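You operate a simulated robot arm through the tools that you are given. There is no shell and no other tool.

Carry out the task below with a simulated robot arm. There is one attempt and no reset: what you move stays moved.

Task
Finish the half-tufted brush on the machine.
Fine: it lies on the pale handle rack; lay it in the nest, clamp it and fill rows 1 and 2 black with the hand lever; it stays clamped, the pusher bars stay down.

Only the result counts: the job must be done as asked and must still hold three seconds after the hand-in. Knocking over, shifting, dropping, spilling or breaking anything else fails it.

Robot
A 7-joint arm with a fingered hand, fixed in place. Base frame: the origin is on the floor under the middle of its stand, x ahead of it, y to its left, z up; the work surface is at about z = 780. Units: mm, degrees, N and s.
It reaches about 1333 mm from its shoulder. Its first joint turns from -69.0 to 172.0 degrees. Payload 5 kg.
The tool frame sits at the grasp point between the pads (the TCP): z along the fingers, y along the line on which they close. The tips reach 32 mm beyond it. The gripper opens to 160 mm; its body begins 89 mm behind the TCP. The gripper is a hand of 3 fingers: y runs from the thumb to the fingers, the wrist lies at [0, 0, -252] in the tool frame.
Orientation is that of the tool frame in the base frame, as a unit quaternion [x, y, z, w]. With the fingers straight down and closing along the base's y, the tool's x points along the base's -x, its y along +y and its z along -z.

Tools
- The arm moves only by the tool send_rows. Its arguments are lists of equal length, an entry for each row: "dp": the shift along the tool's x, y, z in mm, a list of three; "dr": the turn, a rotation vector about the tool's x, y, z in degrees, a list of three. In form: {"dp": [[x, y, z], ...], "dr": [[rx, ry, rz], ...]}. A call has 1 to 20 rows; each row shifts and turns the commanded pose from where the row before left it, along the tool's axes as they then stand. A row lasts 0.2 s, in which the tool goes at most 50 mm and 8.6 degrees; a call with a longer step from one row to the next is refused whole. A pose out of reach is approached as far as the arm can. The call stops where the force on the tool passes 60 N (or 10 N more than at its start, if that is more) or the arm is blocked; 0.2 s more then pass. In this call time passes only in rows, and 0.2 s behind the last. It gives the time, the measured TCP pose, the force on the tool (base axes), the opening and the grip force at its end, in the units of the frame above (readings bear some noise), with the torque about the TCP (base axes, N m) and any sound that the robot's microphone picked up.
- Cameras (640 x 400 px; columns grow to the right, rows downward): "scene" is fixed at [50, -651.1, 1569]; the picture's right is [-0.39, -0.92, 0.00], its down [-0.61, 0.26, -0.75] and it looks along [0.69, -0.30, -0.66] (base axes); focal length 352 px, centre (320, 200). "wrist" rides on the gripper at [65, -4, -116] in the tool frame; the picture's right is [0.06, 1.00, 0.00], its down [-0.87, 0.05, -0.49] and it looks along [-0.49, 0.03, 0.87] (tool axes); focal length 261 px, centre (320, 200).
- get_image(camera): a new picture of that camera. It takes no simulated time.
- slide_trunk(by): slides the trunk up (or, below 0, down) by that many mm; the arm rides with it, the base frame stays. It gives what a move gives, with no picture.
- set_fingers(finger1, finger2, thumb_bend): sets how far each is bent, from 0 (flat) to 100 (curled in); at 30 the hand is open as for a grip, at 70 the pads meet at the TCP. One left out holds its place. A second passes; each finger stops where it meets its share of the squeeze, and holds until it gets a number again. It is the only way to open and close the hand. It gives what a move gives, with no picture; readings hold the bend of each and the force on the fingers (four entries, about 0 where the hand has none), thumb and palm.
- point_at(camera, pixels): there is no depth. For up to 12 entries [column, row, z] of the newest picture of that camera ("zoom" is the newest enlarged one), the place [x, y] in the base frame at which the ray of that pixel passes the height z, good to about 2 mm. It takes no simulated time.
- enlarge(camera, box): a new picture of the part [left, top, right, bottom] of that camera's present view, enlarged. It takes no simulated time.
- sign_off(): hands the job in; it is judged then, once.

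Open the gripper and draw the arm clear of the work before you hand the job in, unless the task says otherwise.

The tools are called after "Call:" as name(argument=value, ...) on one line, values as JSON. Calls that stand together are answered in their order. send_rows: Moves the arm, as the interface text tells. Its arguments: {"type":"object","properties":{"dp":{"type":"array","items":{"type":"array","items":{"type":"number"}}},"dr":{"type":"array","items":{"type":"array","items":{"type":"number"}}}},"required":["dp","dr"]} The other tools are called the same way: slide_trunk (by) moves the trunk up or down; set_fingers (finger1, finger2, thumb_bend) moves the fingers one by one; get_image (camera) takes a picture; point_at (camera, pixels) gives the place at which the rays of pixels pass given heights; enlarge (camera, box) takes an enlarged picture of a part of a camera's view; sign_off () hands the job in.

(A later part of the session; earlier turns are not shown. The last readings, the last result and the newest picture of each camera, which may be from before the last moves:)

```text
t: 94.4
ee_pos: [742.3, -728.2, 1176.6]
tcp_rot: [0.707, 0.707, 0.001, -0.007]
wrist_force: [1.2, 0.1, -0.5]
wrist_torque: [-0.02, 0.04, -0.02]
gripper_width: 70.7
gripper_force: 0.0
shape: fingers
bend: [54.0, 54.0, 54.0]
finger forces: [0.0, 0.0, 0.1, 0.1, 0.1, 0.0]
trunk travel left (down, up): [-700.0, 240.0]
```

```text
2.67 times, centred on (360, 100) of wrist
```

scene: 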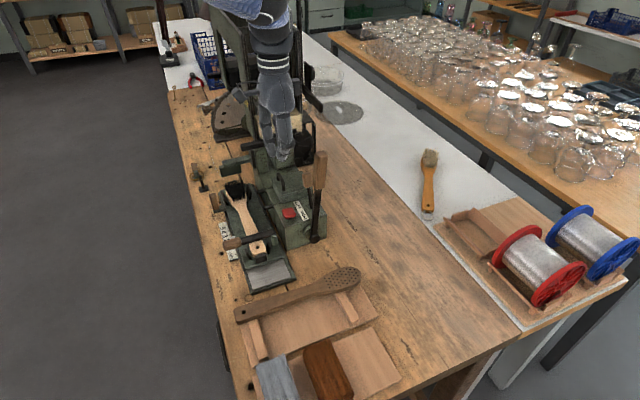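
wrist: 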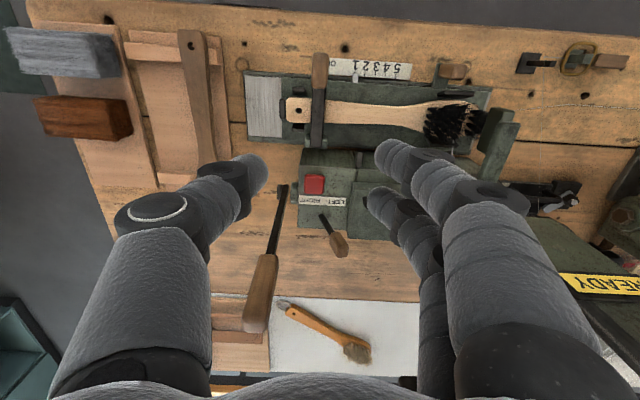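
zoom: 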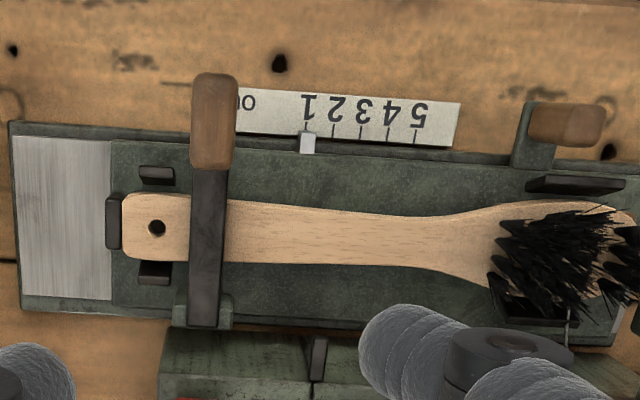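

Row 1 is filled: new black tufts stand at the tip with the empty row 2 behind. I move closer for a look at the wire end by the head.

Call:
send_rows(dp=[[5, 40, 15], [5, 40, 15], [5, 30, 15], [5, 10, 15]], dr=[[0, 0, 0], [0, 0, 0], [0, 0, 0], [0, 0, 0]])

Call:
get_image(camera="wrist")

Call:
enlarge(camera="wrist", box=[300, 60, 420, 180])

```text
t: 95.4
ee_pos: [861.6, -708.5, 1116.0]
tcp_rot: [0.707, 0.707, 0.002, -0.007]
wrist_force: [-0.6, -0.4, -0.3]
wrist_torque: [0.0, 0.0, 0.02]
gripper_width: 70.4
gripper_force: 0.0
shape: fingers
bend: [54.0, 54.0, 54.0]
finger forces: [0.1, 0.1, 0.1, 0.0, 0.0, 0.1]
trunk travel left (down, up): [-700.0, 240.0]
```

```text
taken
```

wrist: 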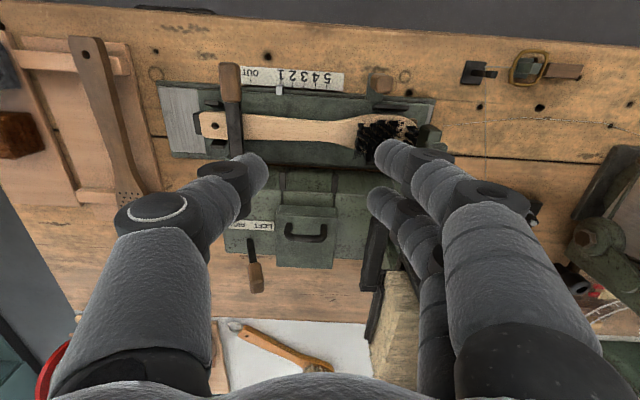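

```text
3.33 times, centred on (360, 120) of wrist
```

zoom: 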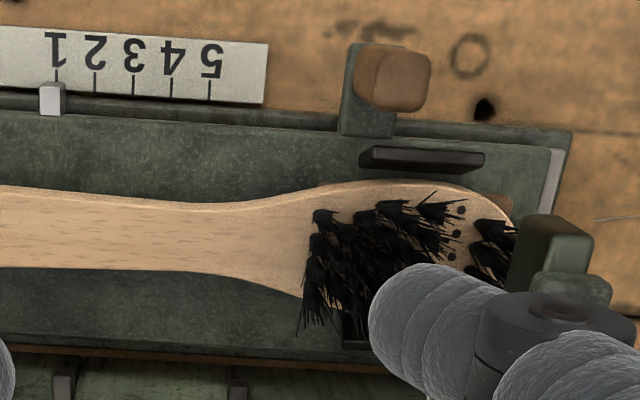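

Row 2's holes (still empty) are visible between row 1's new tufts and the old ones. I check the wire again in the scene view and the display's surroundings.

Call:
enlarge(camera="scene", box=[240, 165, 270, 195])

Call:
enlarge(camera="scene", box=[215, 140, 285, 210])

```text
13.33 times, centred on (255, 180) of scene
```

zoom: 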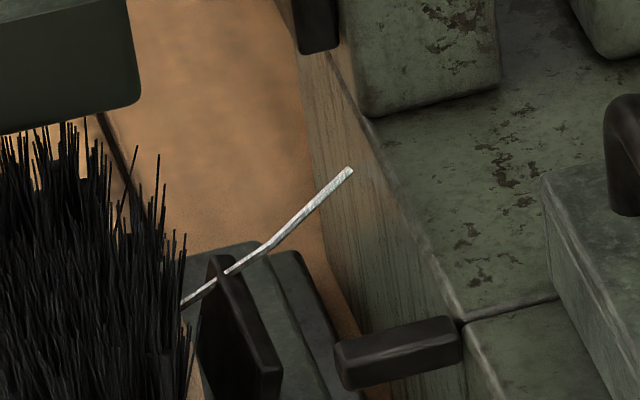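

```text
5.71 times, centred on (250, 175) of scene
```

zoom: 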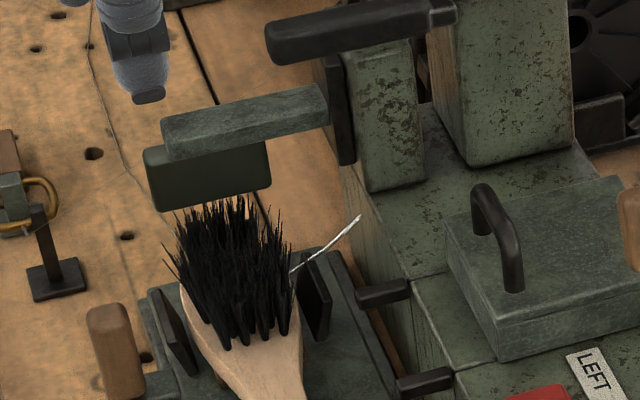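

I turn the hand back to plain yaw and open the thumb to get an unobstructed close view of that wire.

Call:
send_rows(dp=[[0, 0, -17], [0, 0, -17], [0, 0, 0], [0, 0, 0], [0, 0, 0], [0, 0, 0], [0, 0, 0], [0, 0, 0], [0, 0, 0], [0, 0, 0], [0, 0, 0], [0, 0, 0], [0, 0, 0], [-10, -5, 0], [-10, -5, 0]], dr=[[0, 0, 0], [0, 0, 0], [0, 0, -8.18], [0, 0, -8.18], [0, 0, -8.18], [0, 0, -8.18], [0, 0, -8.18], [0, 0, -8.18], [0, 0, -8.18], [0, 0, -8.18], [0, 0, -8.18], [0, 0, -8.18], [0, 0, -8.18], [0, 0, 0], [0, 0, 0]])

Call:
set_fingers(thumb_bend=40)

Call:
get_image(camera="wrist")

Call:
enlarge(camera="wrist", box=[220, 90, 360, 230])

```text
t: 98.6
ee_pos: [880.5, -719.1, 1150.2]
tcp_rot: [0.0, 1.0, 0.006, -0.003]
wrist_force: [0.1, -0.1, 0.1]
wrist_torque: [-0.02, -0.02, 0.02]
gripper_width: 70.8
gripper_force: 0.1
shape: fingers
bend: [54.0, 54.0, 54.0]
finger forces: [0.1, 0.0, 0.0, 0.0, 0.0, 0.0]
trunk travel left (down, up): [-700.0, 240.0]
```

```text
t: 99.6
ee_pos: [880.2, -718.2, 1150.4]
tcp_rot: [0.0, 1.0, 0.006, -0.003]
wrist_force: [0.3, -0.8, -0.8]
wrist_torque: [0.01, 0.01, 0.0]
gripper_width: 99.0
gripper_force: 0.1
shape: fingers
bend: [54.0, 54.0, 40.0]
finger forces: [0.0, 0.1, 0.0, 0.0, 0.0, 0.1]
trunk travel left (down, up): [-700.0, 240.0]
```

```text
taken
```

wrist: 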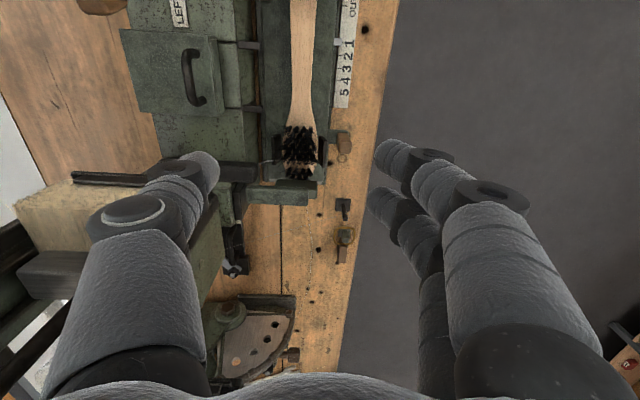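

```text
2.86 times, centred on (290, 160) of wrist
```

zoom: 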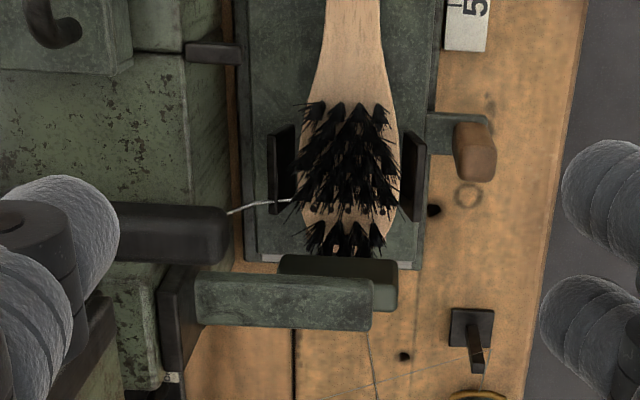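

I zoom further on the wire (wrist ≈(270,172)).

Call:
enlarge(camera="wrist", box=[255, 140, 325, 195])

Call:
point_at(camera="wrist", pixels=[[279.5, 174, 845], [279.5, 174, 860], [258.5, 164.2, 870], [258.5, 164.2, 890], [296, 176, 840], [296, 186, 840]])

Call:
point_at(camera="scene", pixels=[[244.9, 187.9, 845], [244.9, 187.9, 860], [257.2, 177.7, 870], [257.2, 177.7, 890]])

```text
7.27 times, centred on (290, 168) of wrist
```

zoom: 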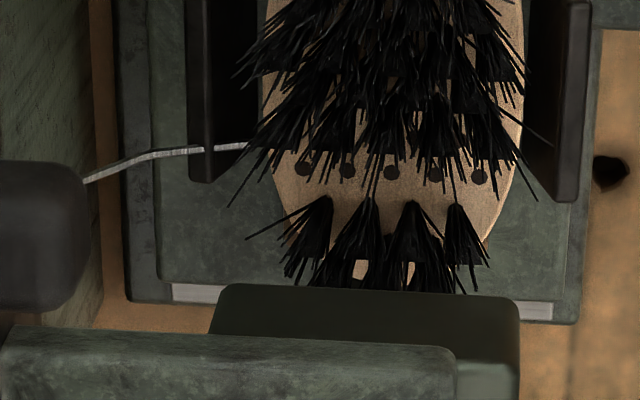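

```text
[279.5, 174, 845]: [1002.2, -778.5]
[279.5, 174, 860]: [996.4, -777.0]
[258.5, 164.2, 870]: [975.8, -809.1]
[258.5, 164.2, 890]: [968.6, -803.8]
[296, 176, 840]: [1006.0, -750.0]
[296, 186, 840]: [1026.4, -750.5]
```

```text
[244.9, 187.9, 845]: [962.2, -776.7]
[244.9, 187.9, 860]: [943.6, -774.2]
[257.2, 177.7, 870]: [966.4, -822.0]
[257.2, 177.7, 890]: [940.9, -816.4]
```

I triangulate the wire's bend: wrist (266.6,161.5) and scene (250.9,183.2).

Call:
point_at(camera="wrist", pixels=[[266.6, 161.5, 840], [266.6, 161.5, 860], [266.6, 161.5, 880], [279.7, 160.7, 840], [279.7, 160.7, 860], [290, 164, 842], [290, 169, 842], [293, 177, 842]])

Call:
point_at(camera="scene", pixels=[[250.9, 183.2, 840], [250.9, 183.2, 860], [250.9, 183.2, 880], [257.2, 177.7, 860], [257.2, 177.7, 880], [257.2, 177.7, 900]])

```text
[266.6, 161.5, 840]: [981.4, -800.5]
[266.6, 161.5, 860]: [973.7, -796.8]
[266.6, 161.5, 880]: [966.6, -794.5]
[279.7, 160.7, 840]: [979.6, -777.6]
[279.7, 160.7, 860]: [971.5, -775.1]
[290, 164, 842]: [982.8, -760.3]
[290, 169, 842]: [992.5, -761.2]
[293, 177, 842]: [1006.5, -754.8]
```

```text
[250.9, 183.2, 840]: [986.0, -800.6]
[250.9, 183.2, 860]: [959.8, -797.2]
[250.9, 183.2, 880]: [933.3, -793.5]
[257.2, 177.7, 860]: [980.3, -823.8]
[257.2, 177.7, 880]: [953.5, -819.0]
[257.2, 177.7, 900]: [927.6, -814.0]
```

The wire runs along x≈979 from the gearbox side to the brush at row 2's place; it looks like the machine's fed anchor wire. I now make a fist and go back to the knob (now at x≈931) to advance the carriage to row 2.

Call:
set_fingers(finger1=70, finger2=70, thumb_bend=70)

Call:
send_rows(dp=[[0, 17, 30], [-2, 17, 40], [-2, 0, 40], [0, 0, 40], [0, 0, 40], [0, 0, 40], [0, 0, 26]], dr=[[0, 0, 0], [0, 0, 0], [0, 0, 0], [0, 0, 0], [0, 0, 0], [0, 0, 0], [0, 0, 0]])

Call:
get_image(camera="wrist")

Call:
enlarge(camera="scene", box=[190, 130, 290, 250])

```text
t: 100.6
ee_pos: [881.7, -719.5, 1150.6]
tcp_rot: [0.001, 1.0, 0.006, -0.004]
wrist_force: [0.1, 0.0, -0.3]
wrist_torque: [-0.03, -0.03, -0.01]
gripper_width: 13.1
gripper_force: 0.0
shape: fingers
bend: [70.0, 70.0, 70.0]
finger forces: [0.1, 0.0, 0.1, 0.0, 0.1, 0.0]
trunk travel left (down, up): [-700.0, 240.0]
```

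```text
t: 102.2
ee_pos: [882.7, -681.2, 894.3]
tcp_rot: [0.0, 1.0, 0.006, -0.003]
wrist_force: [0.2, -0.6, 0.0]
wrist_torque: [0.01, 0.0, 0.0]
gripper_width: 12.8
gripper_force: 0.1
shape: fingers
bend: [70.0, 70.0, 70.0]
finger forces: [0.0, 0.1, 0.0, 0.1, 0.0, 0.1]
trunk travel left (down, up): [-700.0, 240.0]
```

```text
taken
```

wrist: 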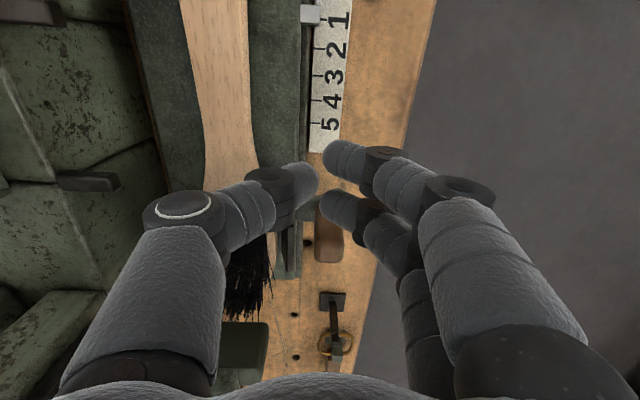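

```text
3.33 times, centred on (240, 190) of scene
```

zoom: 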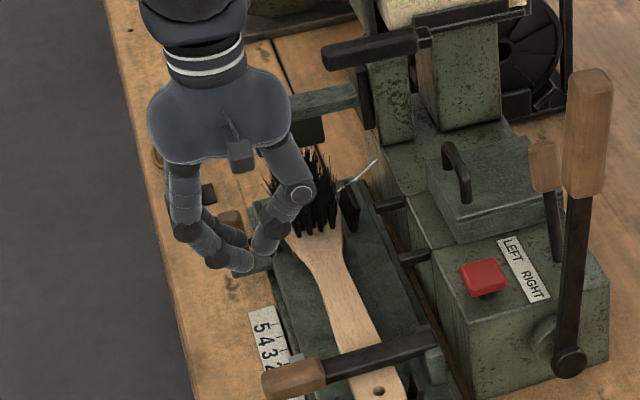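

Pointer still on 1, knob just ahead of finger 2. I push +x in 6 mm steps towards row 2.

Call:
send_rows(dp=[[-7, -1, 0], [-7, -1, 0], [-7, 0, 0], [-7, 0, 0], [-5, 0, 0]], dr=[[0, 0, 0], [0, 0, 0], [0, 0, 0], [0, 0, 0], [0, 0, 0]])

Call:
enlarge(camera="scene", box=[220, 215, 260, 255])

Call:
get_image(camera="wrist")

```text
t: 103.4
ee_pos: [914.9, -683.2, 894.7]
tcp_rot: [0.0, 1.0, 0.006, -0.003]
wrist_force: [-0.6, 0.5, 1.3]
wrist_torque: [-0.02, 0.0, 0.05]
gripper_width: 12.5
gripper_force: 0.1
shape: fingers
bend: [70.0, 70.0, 70.0]
finger forces: [0.1, 0.9, 0.1, 0.1, 0.1, 0.1]
trunk travel left (down, up): [-700.0, 240.0]
```

```text
10.00 times, centred on (240, 235) of scene
```

zoom: 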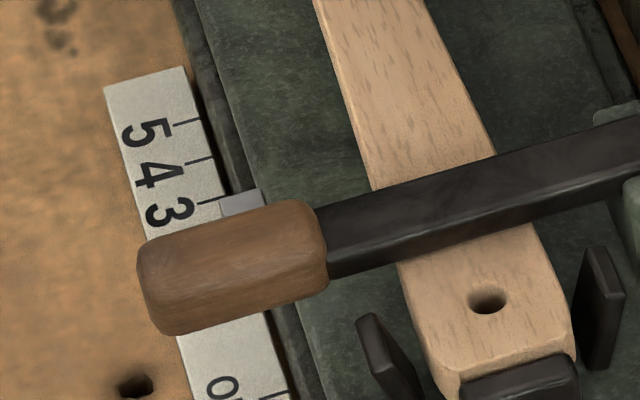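

```text
taken
```

wrist: 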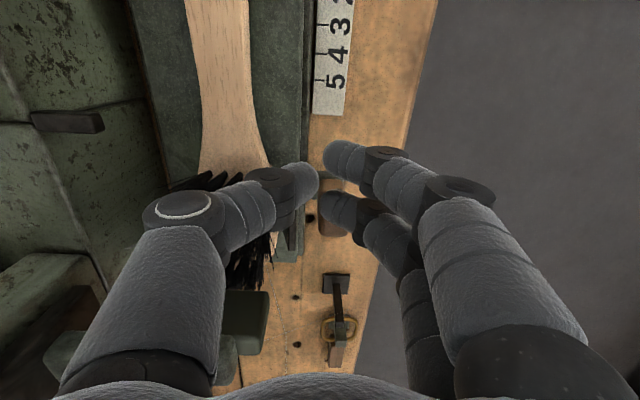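

The carriage is ≈10 mm beyond row 1. I push a few mm more so that it drops into row 2.

Call:
send_rows(dp=[[-3, 0, 0], [-3, 0, 0], [0, 0, 0]], dr=[[0, 0, 0], [0, 0, 0], [0, 0, 0]])

Call:
enlarge(camera="scene", box=[220, 215, 260, 255])

Call:
point_at(camera="scene", pixels=[[256.8, 245, 839], [257.7, 247.6, 839]])

```text
t: 104.2
ee_pos: [921.1, -683.1, 895.1]
tcp_rot: [0.001, 1.0, 0.007, -0.004]
wrist_force: [0.1, -0.9, 0.1]
wrist_torque: [0.0, -0.04, 0.04]
gripper_width: 12.3
gripper_force: 0.1
shape: fingers
bend: [70.0, 70.0, 70.0]
finger forces: [0.1, 0.1, 0.0, 0.0, 0.0, 0.1]
trunk travel left (down, up): [-700.0, 240.0]
```

```text
10.00 times, centred on (240, 235) of scene
```

zoom: 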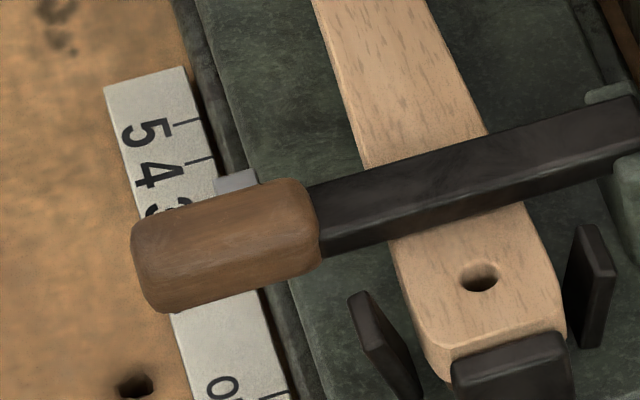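

```text
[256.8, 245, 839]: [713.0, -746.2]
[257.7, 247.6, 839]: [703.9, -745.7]
```

The brush jumped on by ≈17–18 mm with no finger contact: it is in position 2. I retreat up and verify.

Call:
send_rows(dp=[[8, 0, 0], [8, 0, -10], [0, 0, -30], [0, 0, -40], [0, 0, -40], [25, 0, -40], [45, 0, -20], [45, 0, 0]], dr=[[0, 0, 0], [0, 0, 0], [0, 0, 0], [0, 0, 0], [0, 0, 0], [0, 0, 0], [0, 0, 0], [0, 0, 0]])

Call:
get_image(camera="wrist")

Call:
enlarge(camera="wrist", box=[200, 0, 400, 130])

Call:
enlarge(camera="scene", box=[215, 140, 285, 210])

```text
t: 106.0
ee_pos: [789.1, -685.3, 1074.8]
tcp_rot: [0.0, 1.0, 0.006, -0.004]
wrist_force: [0.1, 0.2, 0.0]
wrist_torque: [-0.01, -0.03, 0.02]
gripper_width: 12.8
gripper_force: 0.0
shape: fingers
bend: [70.0, 70.0, 70.0]
finger forces: [0.1, 0.0, 0.1, 0.1, 0.1, 0.1]
trunk travel left (down, up): [-700.0, 240.0]
```

```text
taken
```

wrist: 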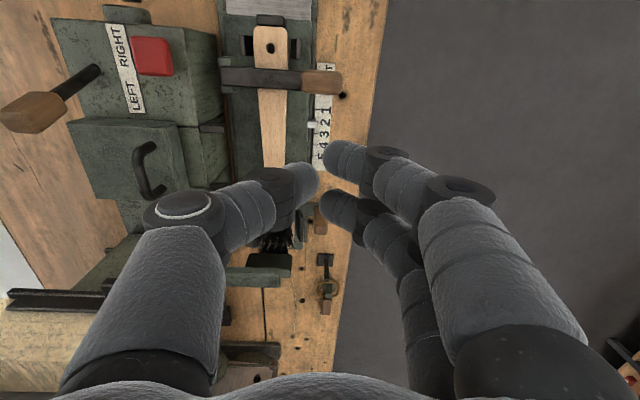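

```text
3.08 times, centred on (300, 65) of wrist
```

zoom: 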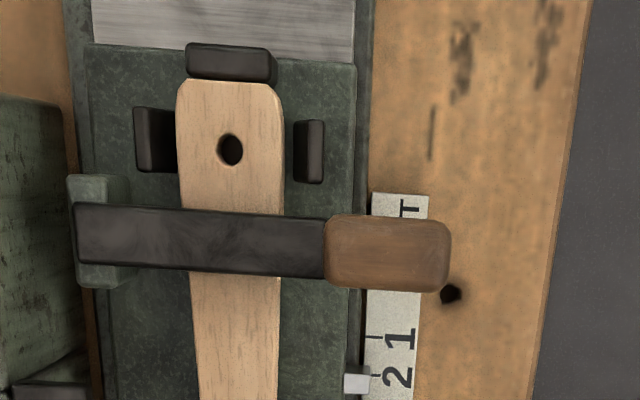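

```text
5.71 times, centred on (250, 175) of scene
```

zoom: 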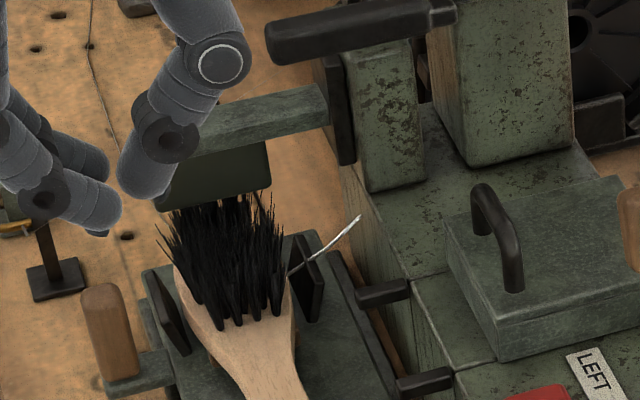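

The pointer is on 2; the wire stayed where it was, so it belongs to the machine. I yaw +90° and read the display again before the next stroke.

Call:
send_rows(dp=[[16, -14, -34], [16, -14, -34], [16, -14, -34], [0, 0, 0], [0, 0, 0], [0, 0, 0], [0, 0, 0], [0, 0, 0], [0, 0, 0], [0, 0, 0], [0, 0, 0], [0, 0, 0], [0, 0, 0], [0, 0, 0]], dr=[[0, 0, 0], [0, 0, 0], [0, 0, 0], [0, 0, 8.18], [0, 0, 8.18], [0, 0, 8.18], [0, 0, 8.18], [0, 0, 8.18], [0, 0, 8.18], [0, 0, 8.18], [0, 0, 8.18], [0, 0, 8.18], [0, 0, 8.18], [0, 0, 8.18]])

Call:
get_image(camera="wrist")

Call:
enlarge(camera="wrist", box=[520, 220, 640, 340])

Call:
enlarge(camera="wrist", box=[400, 80, 520, 180])

```text
t: 109.0
ee_pos: [746.2, -730.0, 1177.5]
tcp_rot: [0.707, 0.707, 0.002, -0.007]
wrist_force: [-0.5, -1.0, 0.3]
wrist_torque: [0.03, -0.01, 0.03]
gripper_width: 12.7
gripper_force: 0.1
shape: fingers
bend: [70.0, 70.0, 70.0]
finger forces: [0.0, 0.1, 0.0, 0.0, 0.1, 0.0]
trunk travel left (down, up): [-700.0, 240.0]
```

```text
taken
```

wrist: 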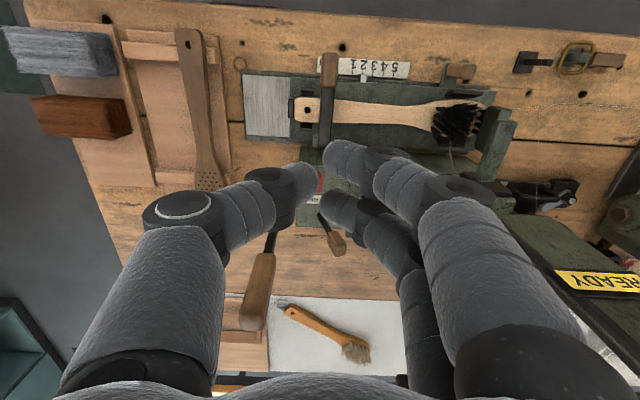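

```text
3.33 times, centred on (580, 280) of wrist
```

zoom: 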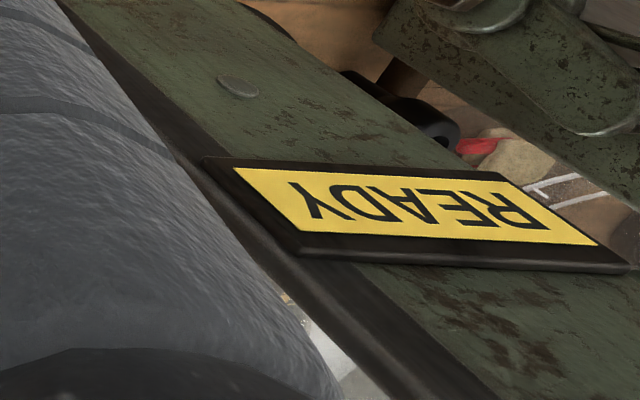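

```text
4.00 times, centred on (460, 130) of wrist
```

zoom: 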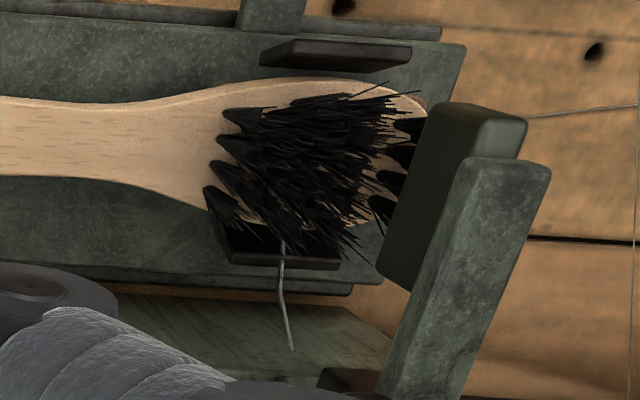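

Display still "READY", black row 1 in place. I go back over the hand lever for the second stroke.

Call:
set_fingers(finger1=56, finger2=56, thumb_bend=56)

Call:
send_rows(dp=[[-38, -13, 0], [-38, -13, 0], [-38, -13, 0], [-38, -13, 0], [-38, -12, 0]], dr=[[0, 0, 0], [0, 0, 0], [0, 0, 0], [0, 0, 0], [0, 0, 0]])

Call:
get_image(camera="wrist")

```text
t: 110.0
ee_pos: [745.7, -729.1, 1177.4]
tcp_rot: [0.707, 0.707, 0.002, -0.007]
wrist_force: [0.1, 0.3, -0.7]
wrist_torque: [-0.01, 0.03, -0.03]
gripper_width: 62.3
gripper_force: 0.0
shape: fingers
bend: [56.0, 56.0, 56.0]
finger forces: [0.0, 0.1, 0.0, 0.0, 0.0, 0.0]
trunk travel left (down, up): [-700.0, 240.0]
```

```text
t: 111.2
ee_pos: [680.6, -919.5, 1174.3]
tcp_rot: [0.707, 0.707, 0.003, -0.007]
wrist_force: [-1.4, -0.3, -0.8]
wrist_torque: [0.05, -0.01, 0.01]
gripper_width: 62.4
gripper_force: 0.0
shape: fingers
bend: [56.0, 56.0, 56.0]
finger forces: [0.0, 0.0, 0.0, 0.0, 0.1, 0.0]
trunk travel left (down, up): [-700.0, 240.0]
```

```text
taken
```

wrist: 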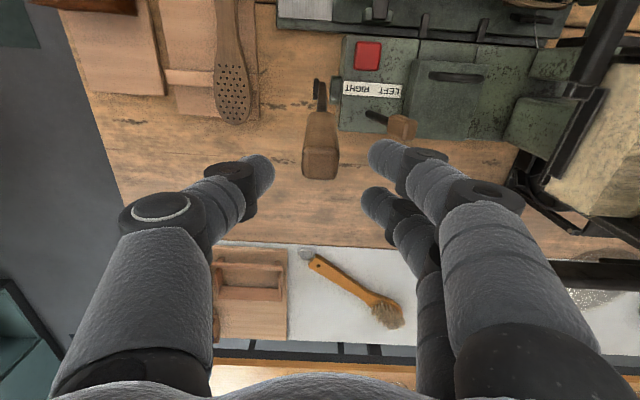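

The handle is again between thumb and fingers. I descend to z≈1080 and grip it.

Call:
send_rows(dp=[[-3, 0, 22], [0, 0, 24], [0, 0, 24], [0, 0, 24]], dr=[[0, 0, 0], [0, 0, 0], [0, 0, 0], [0, 0, 0]])

Call:
set_fingers(finger1=72, finger2=72, thumb_bend=72)

Call:
get_image(camera="wrist")

```text
t: 112.2
ee_pos: [680.9, -919.5, 1080.0]
tcp_rot: [0.707, 0.707, 0.001, -0.007]
wrist_force: [0.3, -0.2, -0.3]
wrist_torque: [0.01, 0.01, -0.01]
gripper_width: 62.8
gripper_force: 0.2
shape: fingers
bend: [56.0, 56.0, 56.0]
finger forces: [0.1, 0.1, 0.0, 0.0, 0.0, 0.1]
trunk travel left (down, up): [-700.0, 240.0]
```

```text
t: 113.2
ee_pos: [681.1, -920.5, 1080.1]
tcp_rot: [0.707, 0.707, 0.001, -0.006]
wrist_force: [3.0, 4.3, -5.5]
wrist_torque: [0.08, -0.08, 0.01]
gripper_width: 32.5
gripper_force: 15.3
shape: fingers
bend: [65.0, 65.0, 67.0]
finger forces: [8.7, 8.5, 0.1, 0.0, 13.9, 0.1]
trunk travel left (down, up): [-700.0, 240.0]
```

```text
taken
```

wrist: 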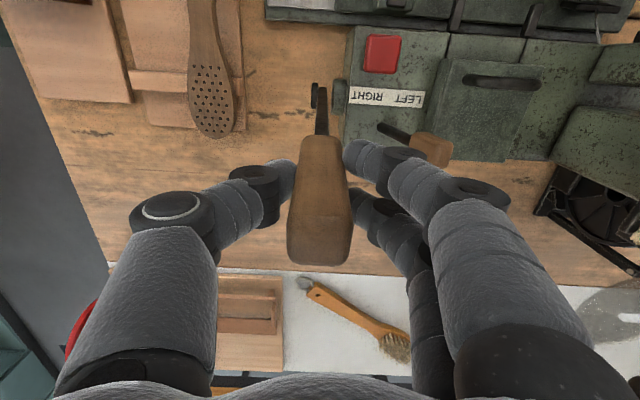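

Grip is firm (15 N). I pull the lever along the same arc, first to ≈35°.

Call:
send_rows(dp=[[4, 0, 0], [4, 0, 0], [8, 0, 0], [8, 0, 0.3], [8, 0, 0.6], [8, 0, 0.9], [8, 0, 1.2], [8, 0, 1.5], [8.3, 0, 1.6], [8.3, 0, 1.9], [8.3, 0, 2.2], [8.3, 0, 2.5], [8.3, 0, 2.8], [8, 0, 3.1], [8, 0, 3.4], [8, 0, 3.8], [8, 0, 4.2], [7.5, 0, 4.5]], dr=[[0, 0, 0], [0, 0, 0], [0, 0, 0], [0, 0, 0], [0, 0, 0], [0, 0, 0], [0, 0, 0], [0, 0, 0], [0, 0, 0], [0, 0, 0], [0, 0, 0], [0, 0, 0], [0, 0, 0], [0, 0, 0], [0, 0, 0], [0, 0, 0], [0, 0, 0], [0, 0, 0]])

Call:
enlarge(camera="scene", box=[210, 130, 330, 250])

```text
t: 117.0
ee_pos: [681.0, -784.5, 1047.7]
tcp_rot: [0.707, 0.707, 0.001, -0.008]
wrist_force: [8.9, -9.0, -0.7]
wrist_torque: [-0.51, -0.26, 0.08]
gripper_width: 32.8
gripper_force: 16.4
shape: fingers
bend: [64.0, 68.0, 68.0]
finger forces: [8.3, 12.6, 0.0, 0.0, 12.1, 0.0]
trunk travel left (down, up): [-700.0, 240.0]
```

```text
3.33 times, centred on (270, 190) of scene
```

zoom: 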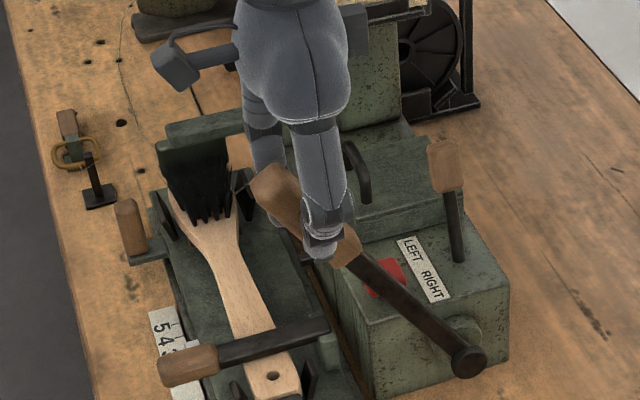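

The lever is at ≈35° as before. I complete the stroke.

Call:
send_rows(dp=[[7, 0, 4.8], [7, 0, 5.2], [6.8, 0, 5.5], [6.6, 0, 5.8], [6.4, 0, 6.1], [5.8, 0, 6.0], [5.5, 0, 6.3], [5.2, 0, 6.6], [4.9, 0, 6.8]], dr=[[0, 0, 0], [0, 0, 0], [0, 0, 0], [0, 0, 0], [0, 0, 0], [0, 0, 0], [0, 0, 0], [0, 0, 0], [0, 0, 0]])

Call:
enlarge(camera="scene", box=[210, 130, 330, 250])

Call:
get_image(camera="wrist")

```text
t: 119.0
ee_pos: [680.4, -728.0, 996.1]
tcp_rot: [0.707, 0.708, 0.002, -0.007]
wrist_force: [10.5, -2.7, 7.8]
wrist_torque: [-0.39, -0.28, 0.07]
gripper_width: 32.7
gripper_force: 17.8
shape: fingers
bend: [64.0, 68.0, 68.0]
finger forces: [9.2, 13.6, 0.0, 0.1, 12.7, 0.0]
trunk travel left (down, up): [-700.0, 240.0]
heard: click
```

```text
3.33 times, centred on (270, 190) of scene
```

zoom: 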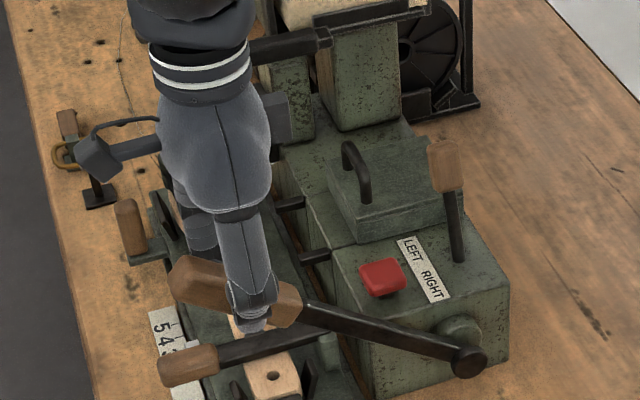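

```text
taken
```

wrist: 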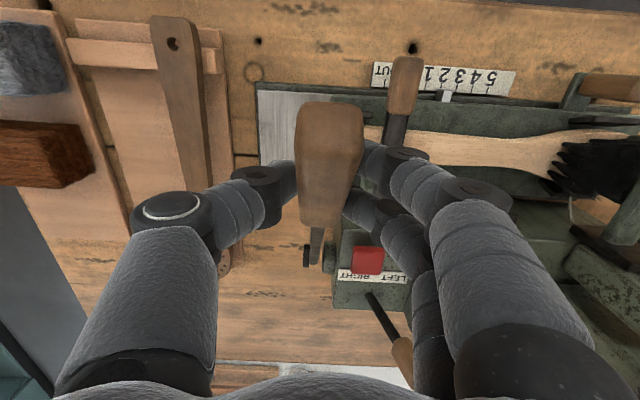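

Click again: row 2's stroke has fired. I go on slightly to be sure the lever has reached its full stroke.

Call:
send_rows(dp=[[3, 0, 4.5], [3, 0, 4.5], [3, 0, 5.5], [2.5, 0, 5.5]], dr=[[0, 0, 0], [0, 0, 0], [0, 0, 0], [0, 0, 0]])

Call:
enlarge(camera="scene", box=[210, 130, 330, 250])

```text
t: 120.0
ee_pos: [677.9, -717.2, 977.2]
tcp_rot: [0.707, 0.707, 0.002, -0.007]
wrist_force: [3.7, -6.0, 17.3]
wrist_torque: [-0.27, -0.05, 0.12]
gripper_width: 27.8
gripper_force: 17.9
shape: fingers
bend: [67.0, 68.0, 69.0]
finger forces: [6.6, 13.4, 0.0, 0.0, 16.4, 0.1]
trunk travel left (down, up): [-700.0, 240.0]
```

```text
3.33 times, centred on (270, 190) of scene
```

zoom: 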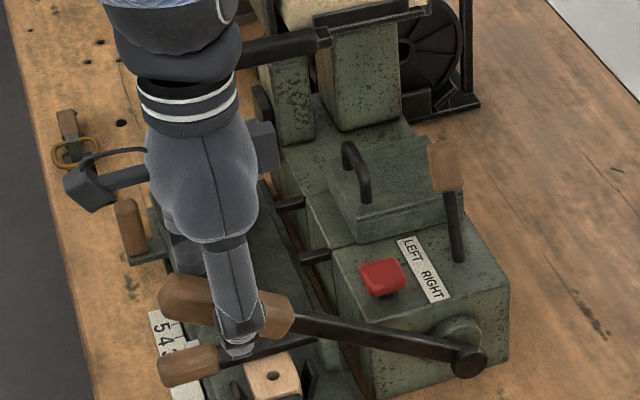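

Upward reaction 17 N: the lever is at its end stop. I return it along the arc to rest.

Call:
send_rows(dp=[[-2.5, 0, -5.5], [-3, 0, -5.5], [-3, 0, -4.5], [-3, 0, -4.5], [-4.9, 0, -6.8], [-5.2, 0, -6.6], [-5.5, 0, -6.3], [-5.8, 0, -6.0], [-6.4, 0, -6.1], [-6.6, 0, -5.8], [-6.8, 0, -5.5], [-7, 0, -5.2], [-7, 0, -4.8], [-7.5, 0, -4.5], [-8, 0, -4.2], [-8, 0, -3.8], [-8, 0, -3.4], [-8, 0, -3.1], [-8.3, 0, -2.8], [-8.3, 0, -2.5]], dr=[[0, 0, 0], [0, 0, 0], [0, 0, 0], [0, 0, 0], [0, 0, 0], [0, 0, 0], [0, 0, 0], [0, 0, 0], [0, 0, 0], [0, 0, 0], [0, 0, 0], [0, 0, 0], [0, 0, 0], [0, 0, 0], [0, 0, 0], [0, 0, 0], [0, 0, 0], [0, 0, 0], [0, 0, 0], [0, 0, 0]])

Call:
send_rows(dp=[[-8.3, 0, -2.2], [-8.3, 0, -1.9], [-8.3, 0, -1.6], [-8, 0, -1.5], [-8, 0, -1.2], [-8, 0, -0.9], [-8, 0, -0.6], [-8, 0, -0.3], [-8, 0, 0], [-6, 0, 0]], dr=[[0, 0, 0], [0, 0, 0], [0, 0, 0], [0, 0, 0], [0, 0, 0], [0, 0, 0], [0, 0, 0], [0, 0, 0], [0, 0, 0], [0, 0, 0]])

Call:
enlarge(camera="scene", box=[220, 100, 340, 250])

Call:
enlarge(camera="scene", box=[225, 155, 265, 205])

```text
t: 124.2
ee_pos: [680.0, -840.8, 1071.8]
tcp_rot: [0.707, 0.707, 0.001, -0.007]
wrist_force: [-3.2, -4.0, -2.2]
wrist_torque: [-0.01, 0.17, 0.1]
gripper_width: 17.4
gripper_force: 10.1
shape: fingers
bend: [71.0, 65.0, 68.0]
finger forces: [0.0, 8.3, 0.0, 0.0, 11.4, 0.0]
trunk travel left (down, up): [-700.0, 240.0]
```

```text
t: 126.4
ee_pos: [681.4, -913.8, 1083.0]
tcp_rot: [0.706, 0.708, 0.001, -0.007]
wrist_force: [-8.2, 31.8, -1.0]
wrist_torque: [0.69, 0.19, 0.16]
gripper_width: 19.1
gripper_force: 18.8
shape: fingers
bend: [71.0, 66.0, 67.0]
finger forces: [14.0, 7.8, 0.0, 0.1, 15.3, 0.0]
trunk travel left (down, up): [-700.0, 240.0]
```

```text
2.67 times, centred on (280, 175) of scene
```

zoom: 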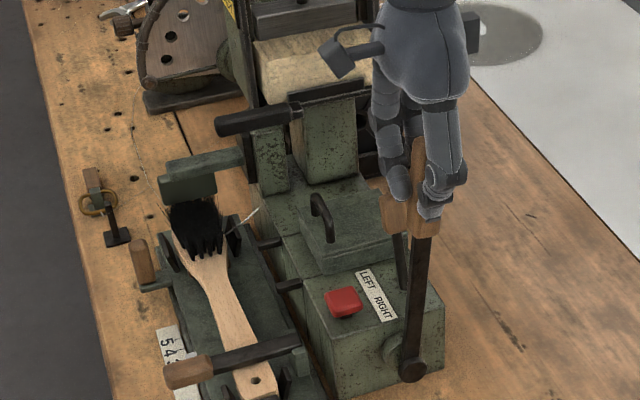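

```text
8.00 times, centred on (245, 180) of scene
```

zoom: 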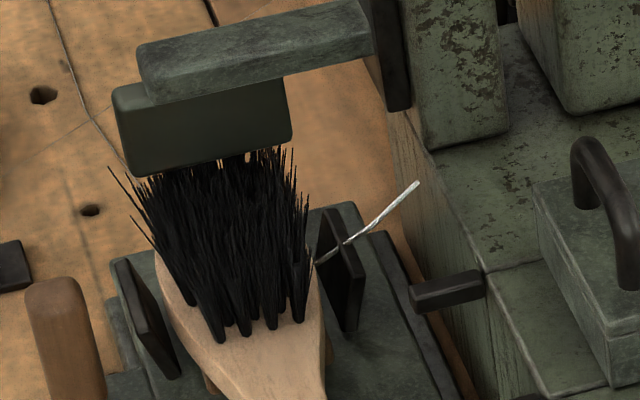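

The lever is at rest (I'm pressing its stop with 32 N). I ease off, release, rise, and inspect the head.

Call:
send_rows(dp=[[0, 0, 0], [4, 0, 0]], dr=[[0, 0, 0], [0, 0, 0]])

Call:
set_fingers(finger1=54, finger2=54, thumb_bend=54)

Call:
send_rows(dp=[[0, 0, -25], [0, 0, -35], [0, 0, -35], [40, 0, 0], [40, 0, 0], [40, 0, 0], [40, 25, 0], [30, 35, 0]], dr=[[0, 0, 0], [0, 0, 0], [0, 0, 0], [0, 0, 0], [0, 0, 0], [0, 0, 0], [0, 0, 0], [0, 0, 0]])

Call:
get_image(camera="wrist")

Call:
enlarge(camera="wrist", box=[400, 80, 520, 180])

Call:
enlarge(camera="wrist", box=[520, 220, 640, 340])

```text
t: 127.0
ee_pos: [680.3, -914.2, 1083.7]
tcp_rot: [0.707, 0.707, 0.001, -0.005]
wrist_force: [-0.7, 24.9, -1.9]
wrist_torque: [0.56, 0.0, 0.27]
gripper_width: 18.9
gripper_force: 17.4
shape: fingers
bend: [71.0, 66.0, 67.0]
finger forces: [14.0, 9.9, 0.1, 0.0, 11.6, 0.0]
trunk travel left (down, up): [-700.0, 240.0]
```

```text
t: 128.0
ee_pos: [680.6, -914.9, 1084.1]
tcp_rot: [0.707, 0.708, 0.002, -0.006]
wrist_force: [-8.2, 17.9, 6.2]
wrist_torque: [0.39, 0.12, 0.29]
gripper_width: 40.8
gripper_force: 8.2
shape: fingers
bend: [71.0, 54.0, 54.0]
finger forces: [17.2, 0.0, 0.1, 0.0, 0.1, 0.0]
trunk travel left (down, up): [-700.0, 240.0]
```

```text
t: 129.8
ee_pos: [743.2, -724.9, 1178.3]
tcp_rot: [0.707, 0.707, 0.001, -0.007]
wrist_force: [0.0, 0.1, -0.1]
wrist_torque: [-0.03, 0.04, 0.04]
gripper_width: 70.7
gripper_force: 0.1
shape: fingers
bend: [54.0, 54.0, 54.0]
finger forces: [0.0, 0.0, 0.0, 0.0, 0.0, 0.0]
trunk travel left (down, up): [-700.0, 240.0]
```

```text
taken
```

wrist: 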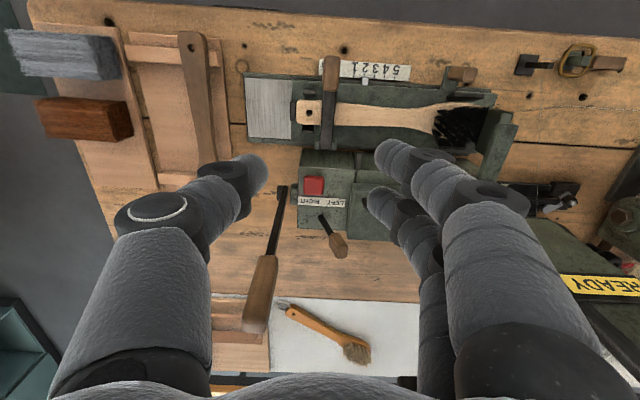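

```text
4.00 times, centred on (460, 130) of wrist
```

zoom: 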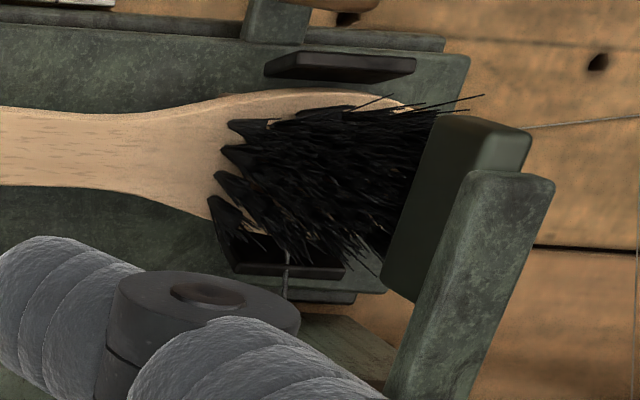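

```text
3.33 times, centred on (580, 280) of wrist
```

zoom: 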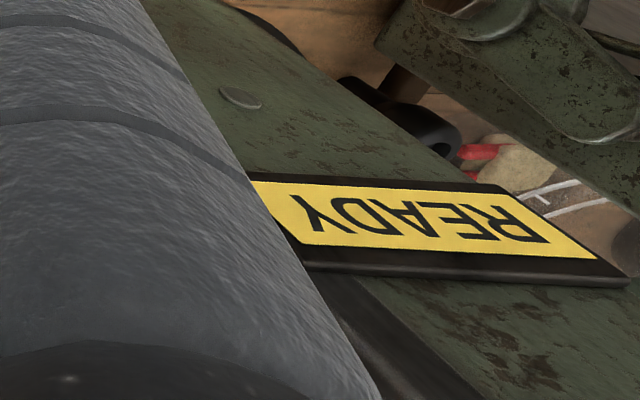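

The display still says READY and the gap behind row 1 now appears filled. I go to the earlier top view to confirm that row 2 is complete.

Call:
send_rows(dp=[[0, 40, 5], [0, 40, 5], [0, 35, 5], [0, 0, 0], [0, 0, 0], [0, 0, 0], [0, 0, 0], [0, 0, 0], [0, 0, 0], [0, 0, 0], [0, 0, 0], [0, 0, 0], [0, 0, 0], [0, 0, 0], [-15, 5, 10]], dr=[[0, 0, 0], [0, 0, 0], [0, 0, 0], [0, 0, -8.18], [0, 0, -8.18], [0, 0, -8.18], [0, 0, -8.18], [0, 0, -8.18], [0, 0, -8.18], [0, 0, -8.18], [0, 0, -8.18], [0, 0, -8.18], [0, 0, -8.18], [0, 0, -8.18], [0, 0, 0]])

Call:
set_fingers(thumb_bend=40)

Call:
get_image(camera="wrist")

Call:
enlarge(camera="wrist", box=[255, 130, 345, 200])

```text
t: 133.0
ee_pos: [872.1, -720.8, 1151.4]
tcp_rot: [-0.001, 1.0, 0.006, -0.005]
wrist_force: [-0.1, 0.3, -0.6]
wrist_torque: [-0.01, 0.04, 0.01]
gripper_width: 70.9
gripper_force: 0.1
shape: fingers
bend: [54.0, 54.0, 54.0]
finger forces: [0.0, 0.1, 0.1, 0.0, 0.0, 0.1]
trunk travel left (down, up): [-700.0, 240.0]
```

```text
t: 134.0
ee_pos: [870.7, -721.7, 1152.9]
tcp_rot: [0.0, 1.0, 0.006, -0.004]
wrist_force: [0.1, -0.5, 0.8]
wrist_torque: [0.0, -0.02, 0.0]
gripper_width: 99.2
gripper_force: 0.1
shape: fingers
bend: [54.0, 54.0, 40.0]
finger forces: [0.0, 0.0, 0.1, 0.1, 0.0, 0.0]
trunk travel left (down, up): [-700.0, 240.0]
```

```text
taken
```

wrist: 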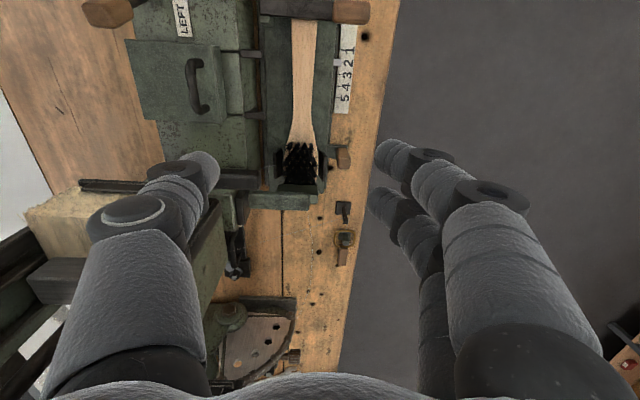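

```text
5.71 times, centred on (300, 165) of wrist
```

zoom: 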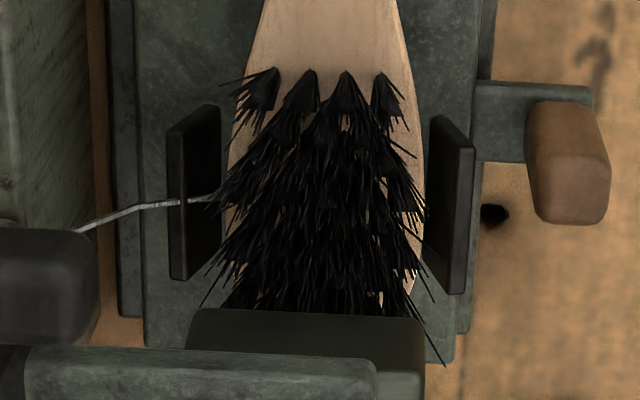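

Row 2 is now filled with black tufts, no empty holes show. I take a last close look at the wire, the lever and the hoppers in the scene view.

Call:
enlarge(camera="scene", box=[243, 172, 263, 192])

Call:
enlarge(camera="scene", box=[200, 130, 340, 290])

Call:
enlarge(camera="wrist", box=[200, 160, 290, 290])

Call:
enlarge(camera="wrist", box=[250, 150, 300, 185])

```text
16.00 times, centred on (253, 182) of scene
```

zoom: 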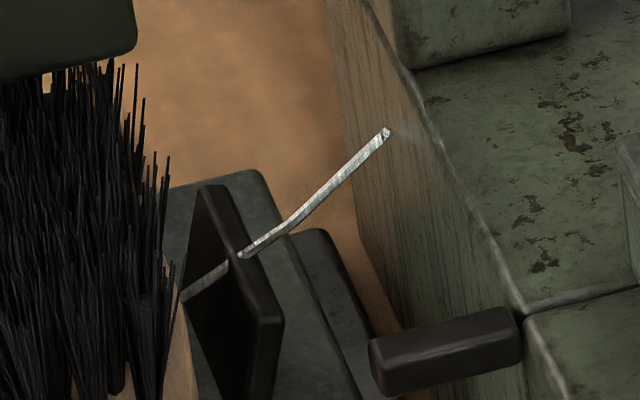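

```text
2.50 times, centred on (270, 210) of scene
```

zoom: 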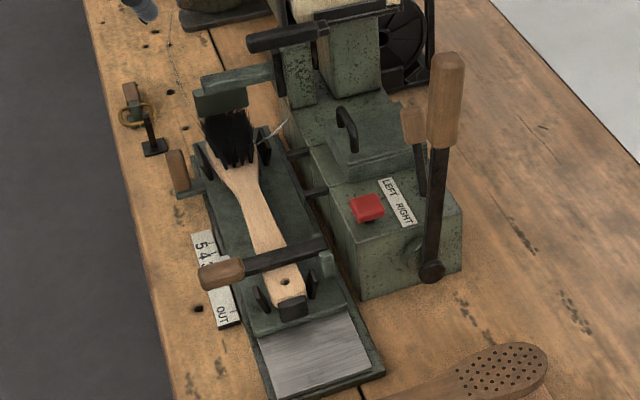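

```text
3.08 times, centred on (245, 225) of wrist
```

zoom: 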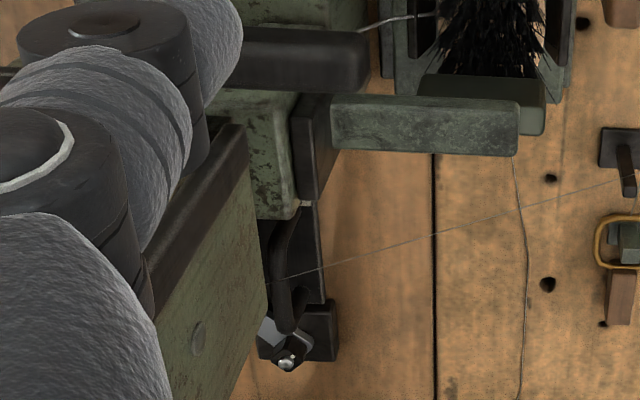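

```text
11.43 times, centred on (275, 168) of wrist
```

zoom: 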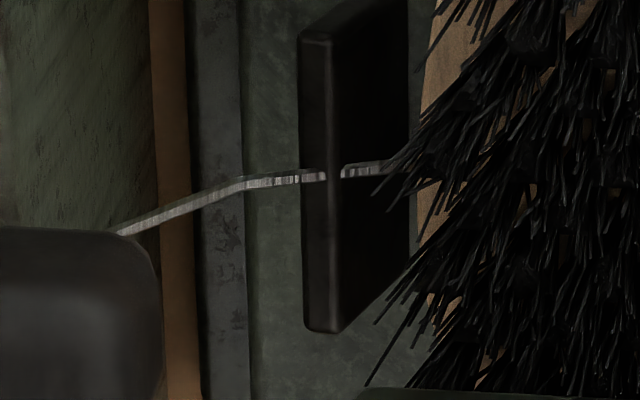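

The work seems complete: lever at rest, clamp closed, pointer on 2. I draw the arm up and back, clear of the machine, opening the hand.

Call:
send_rows(dp=[[0, 0, -40], [0, 0, -40], [20, 10, -30], [45, 15, 0], [45, 15, 0], [45, 15, 0], [45, 15, 0], [45, 15, 0], [40, 15, 0]], dr=[[0, 0, 0], [0, 0, 0], [0, 0, 0], [0, 0, 0], [0, 0, 0], [0, 0, 0], [0, 0, 0], [0, 0, 0], [0, 0, 0]])

Call:
set_fingers(finger1=30, finger2=30, thumb_bend=30)

Call:
get_image(camera="scene")

Call:
get_image(camera="wrist")

```text
t: 136.0
ee_pos: [586.1, -621.9, 1267.7]
tcp_rot: [0.0, 1.0, 0.005, -0.003]
wrist_force: [0.2, -0.1, 0.2]
wrist_torque: [-0.07, -0.06, -0.03]
gripper_width: 99.1
gripper_force: 0.1
shape: fingers
bend: [54.0, 54.0, 40.0]
finger forces: [0.1, 0.0, 0.0, 0.0, 0.0, 0.0]
trunk travel left (down, up): [-700.0, 240.0]
```

```text
t: 137.0
ee_pos: [585.9, -623.4, 1266.7]
tcp_rot: [0.0, 1.0, 0.006, -0.003]
wrist_force: [-0.2, 0.2, 0.0]
wrist_torque: [-0.02, 0.05, -0.05]
gripper_width: 167.6
gripper_force: 0.1
shape: fingers
bend: [30.0, 30.0, 30.0]
finger forces: [0.1, 0.0, 0.0, 0.0, 0.0, 0.0]
trunk travel left (down, up): [-700.0, 240.0]
```

```text
taken
```

scene: 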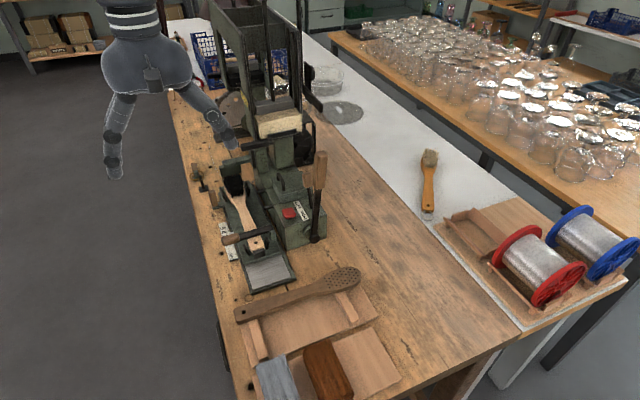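

```text
taken
```

wrist: 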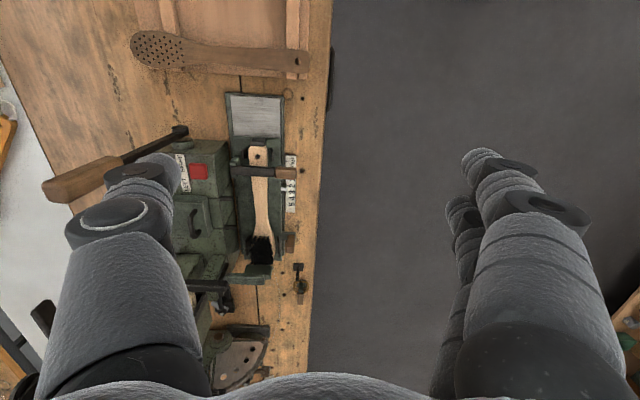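

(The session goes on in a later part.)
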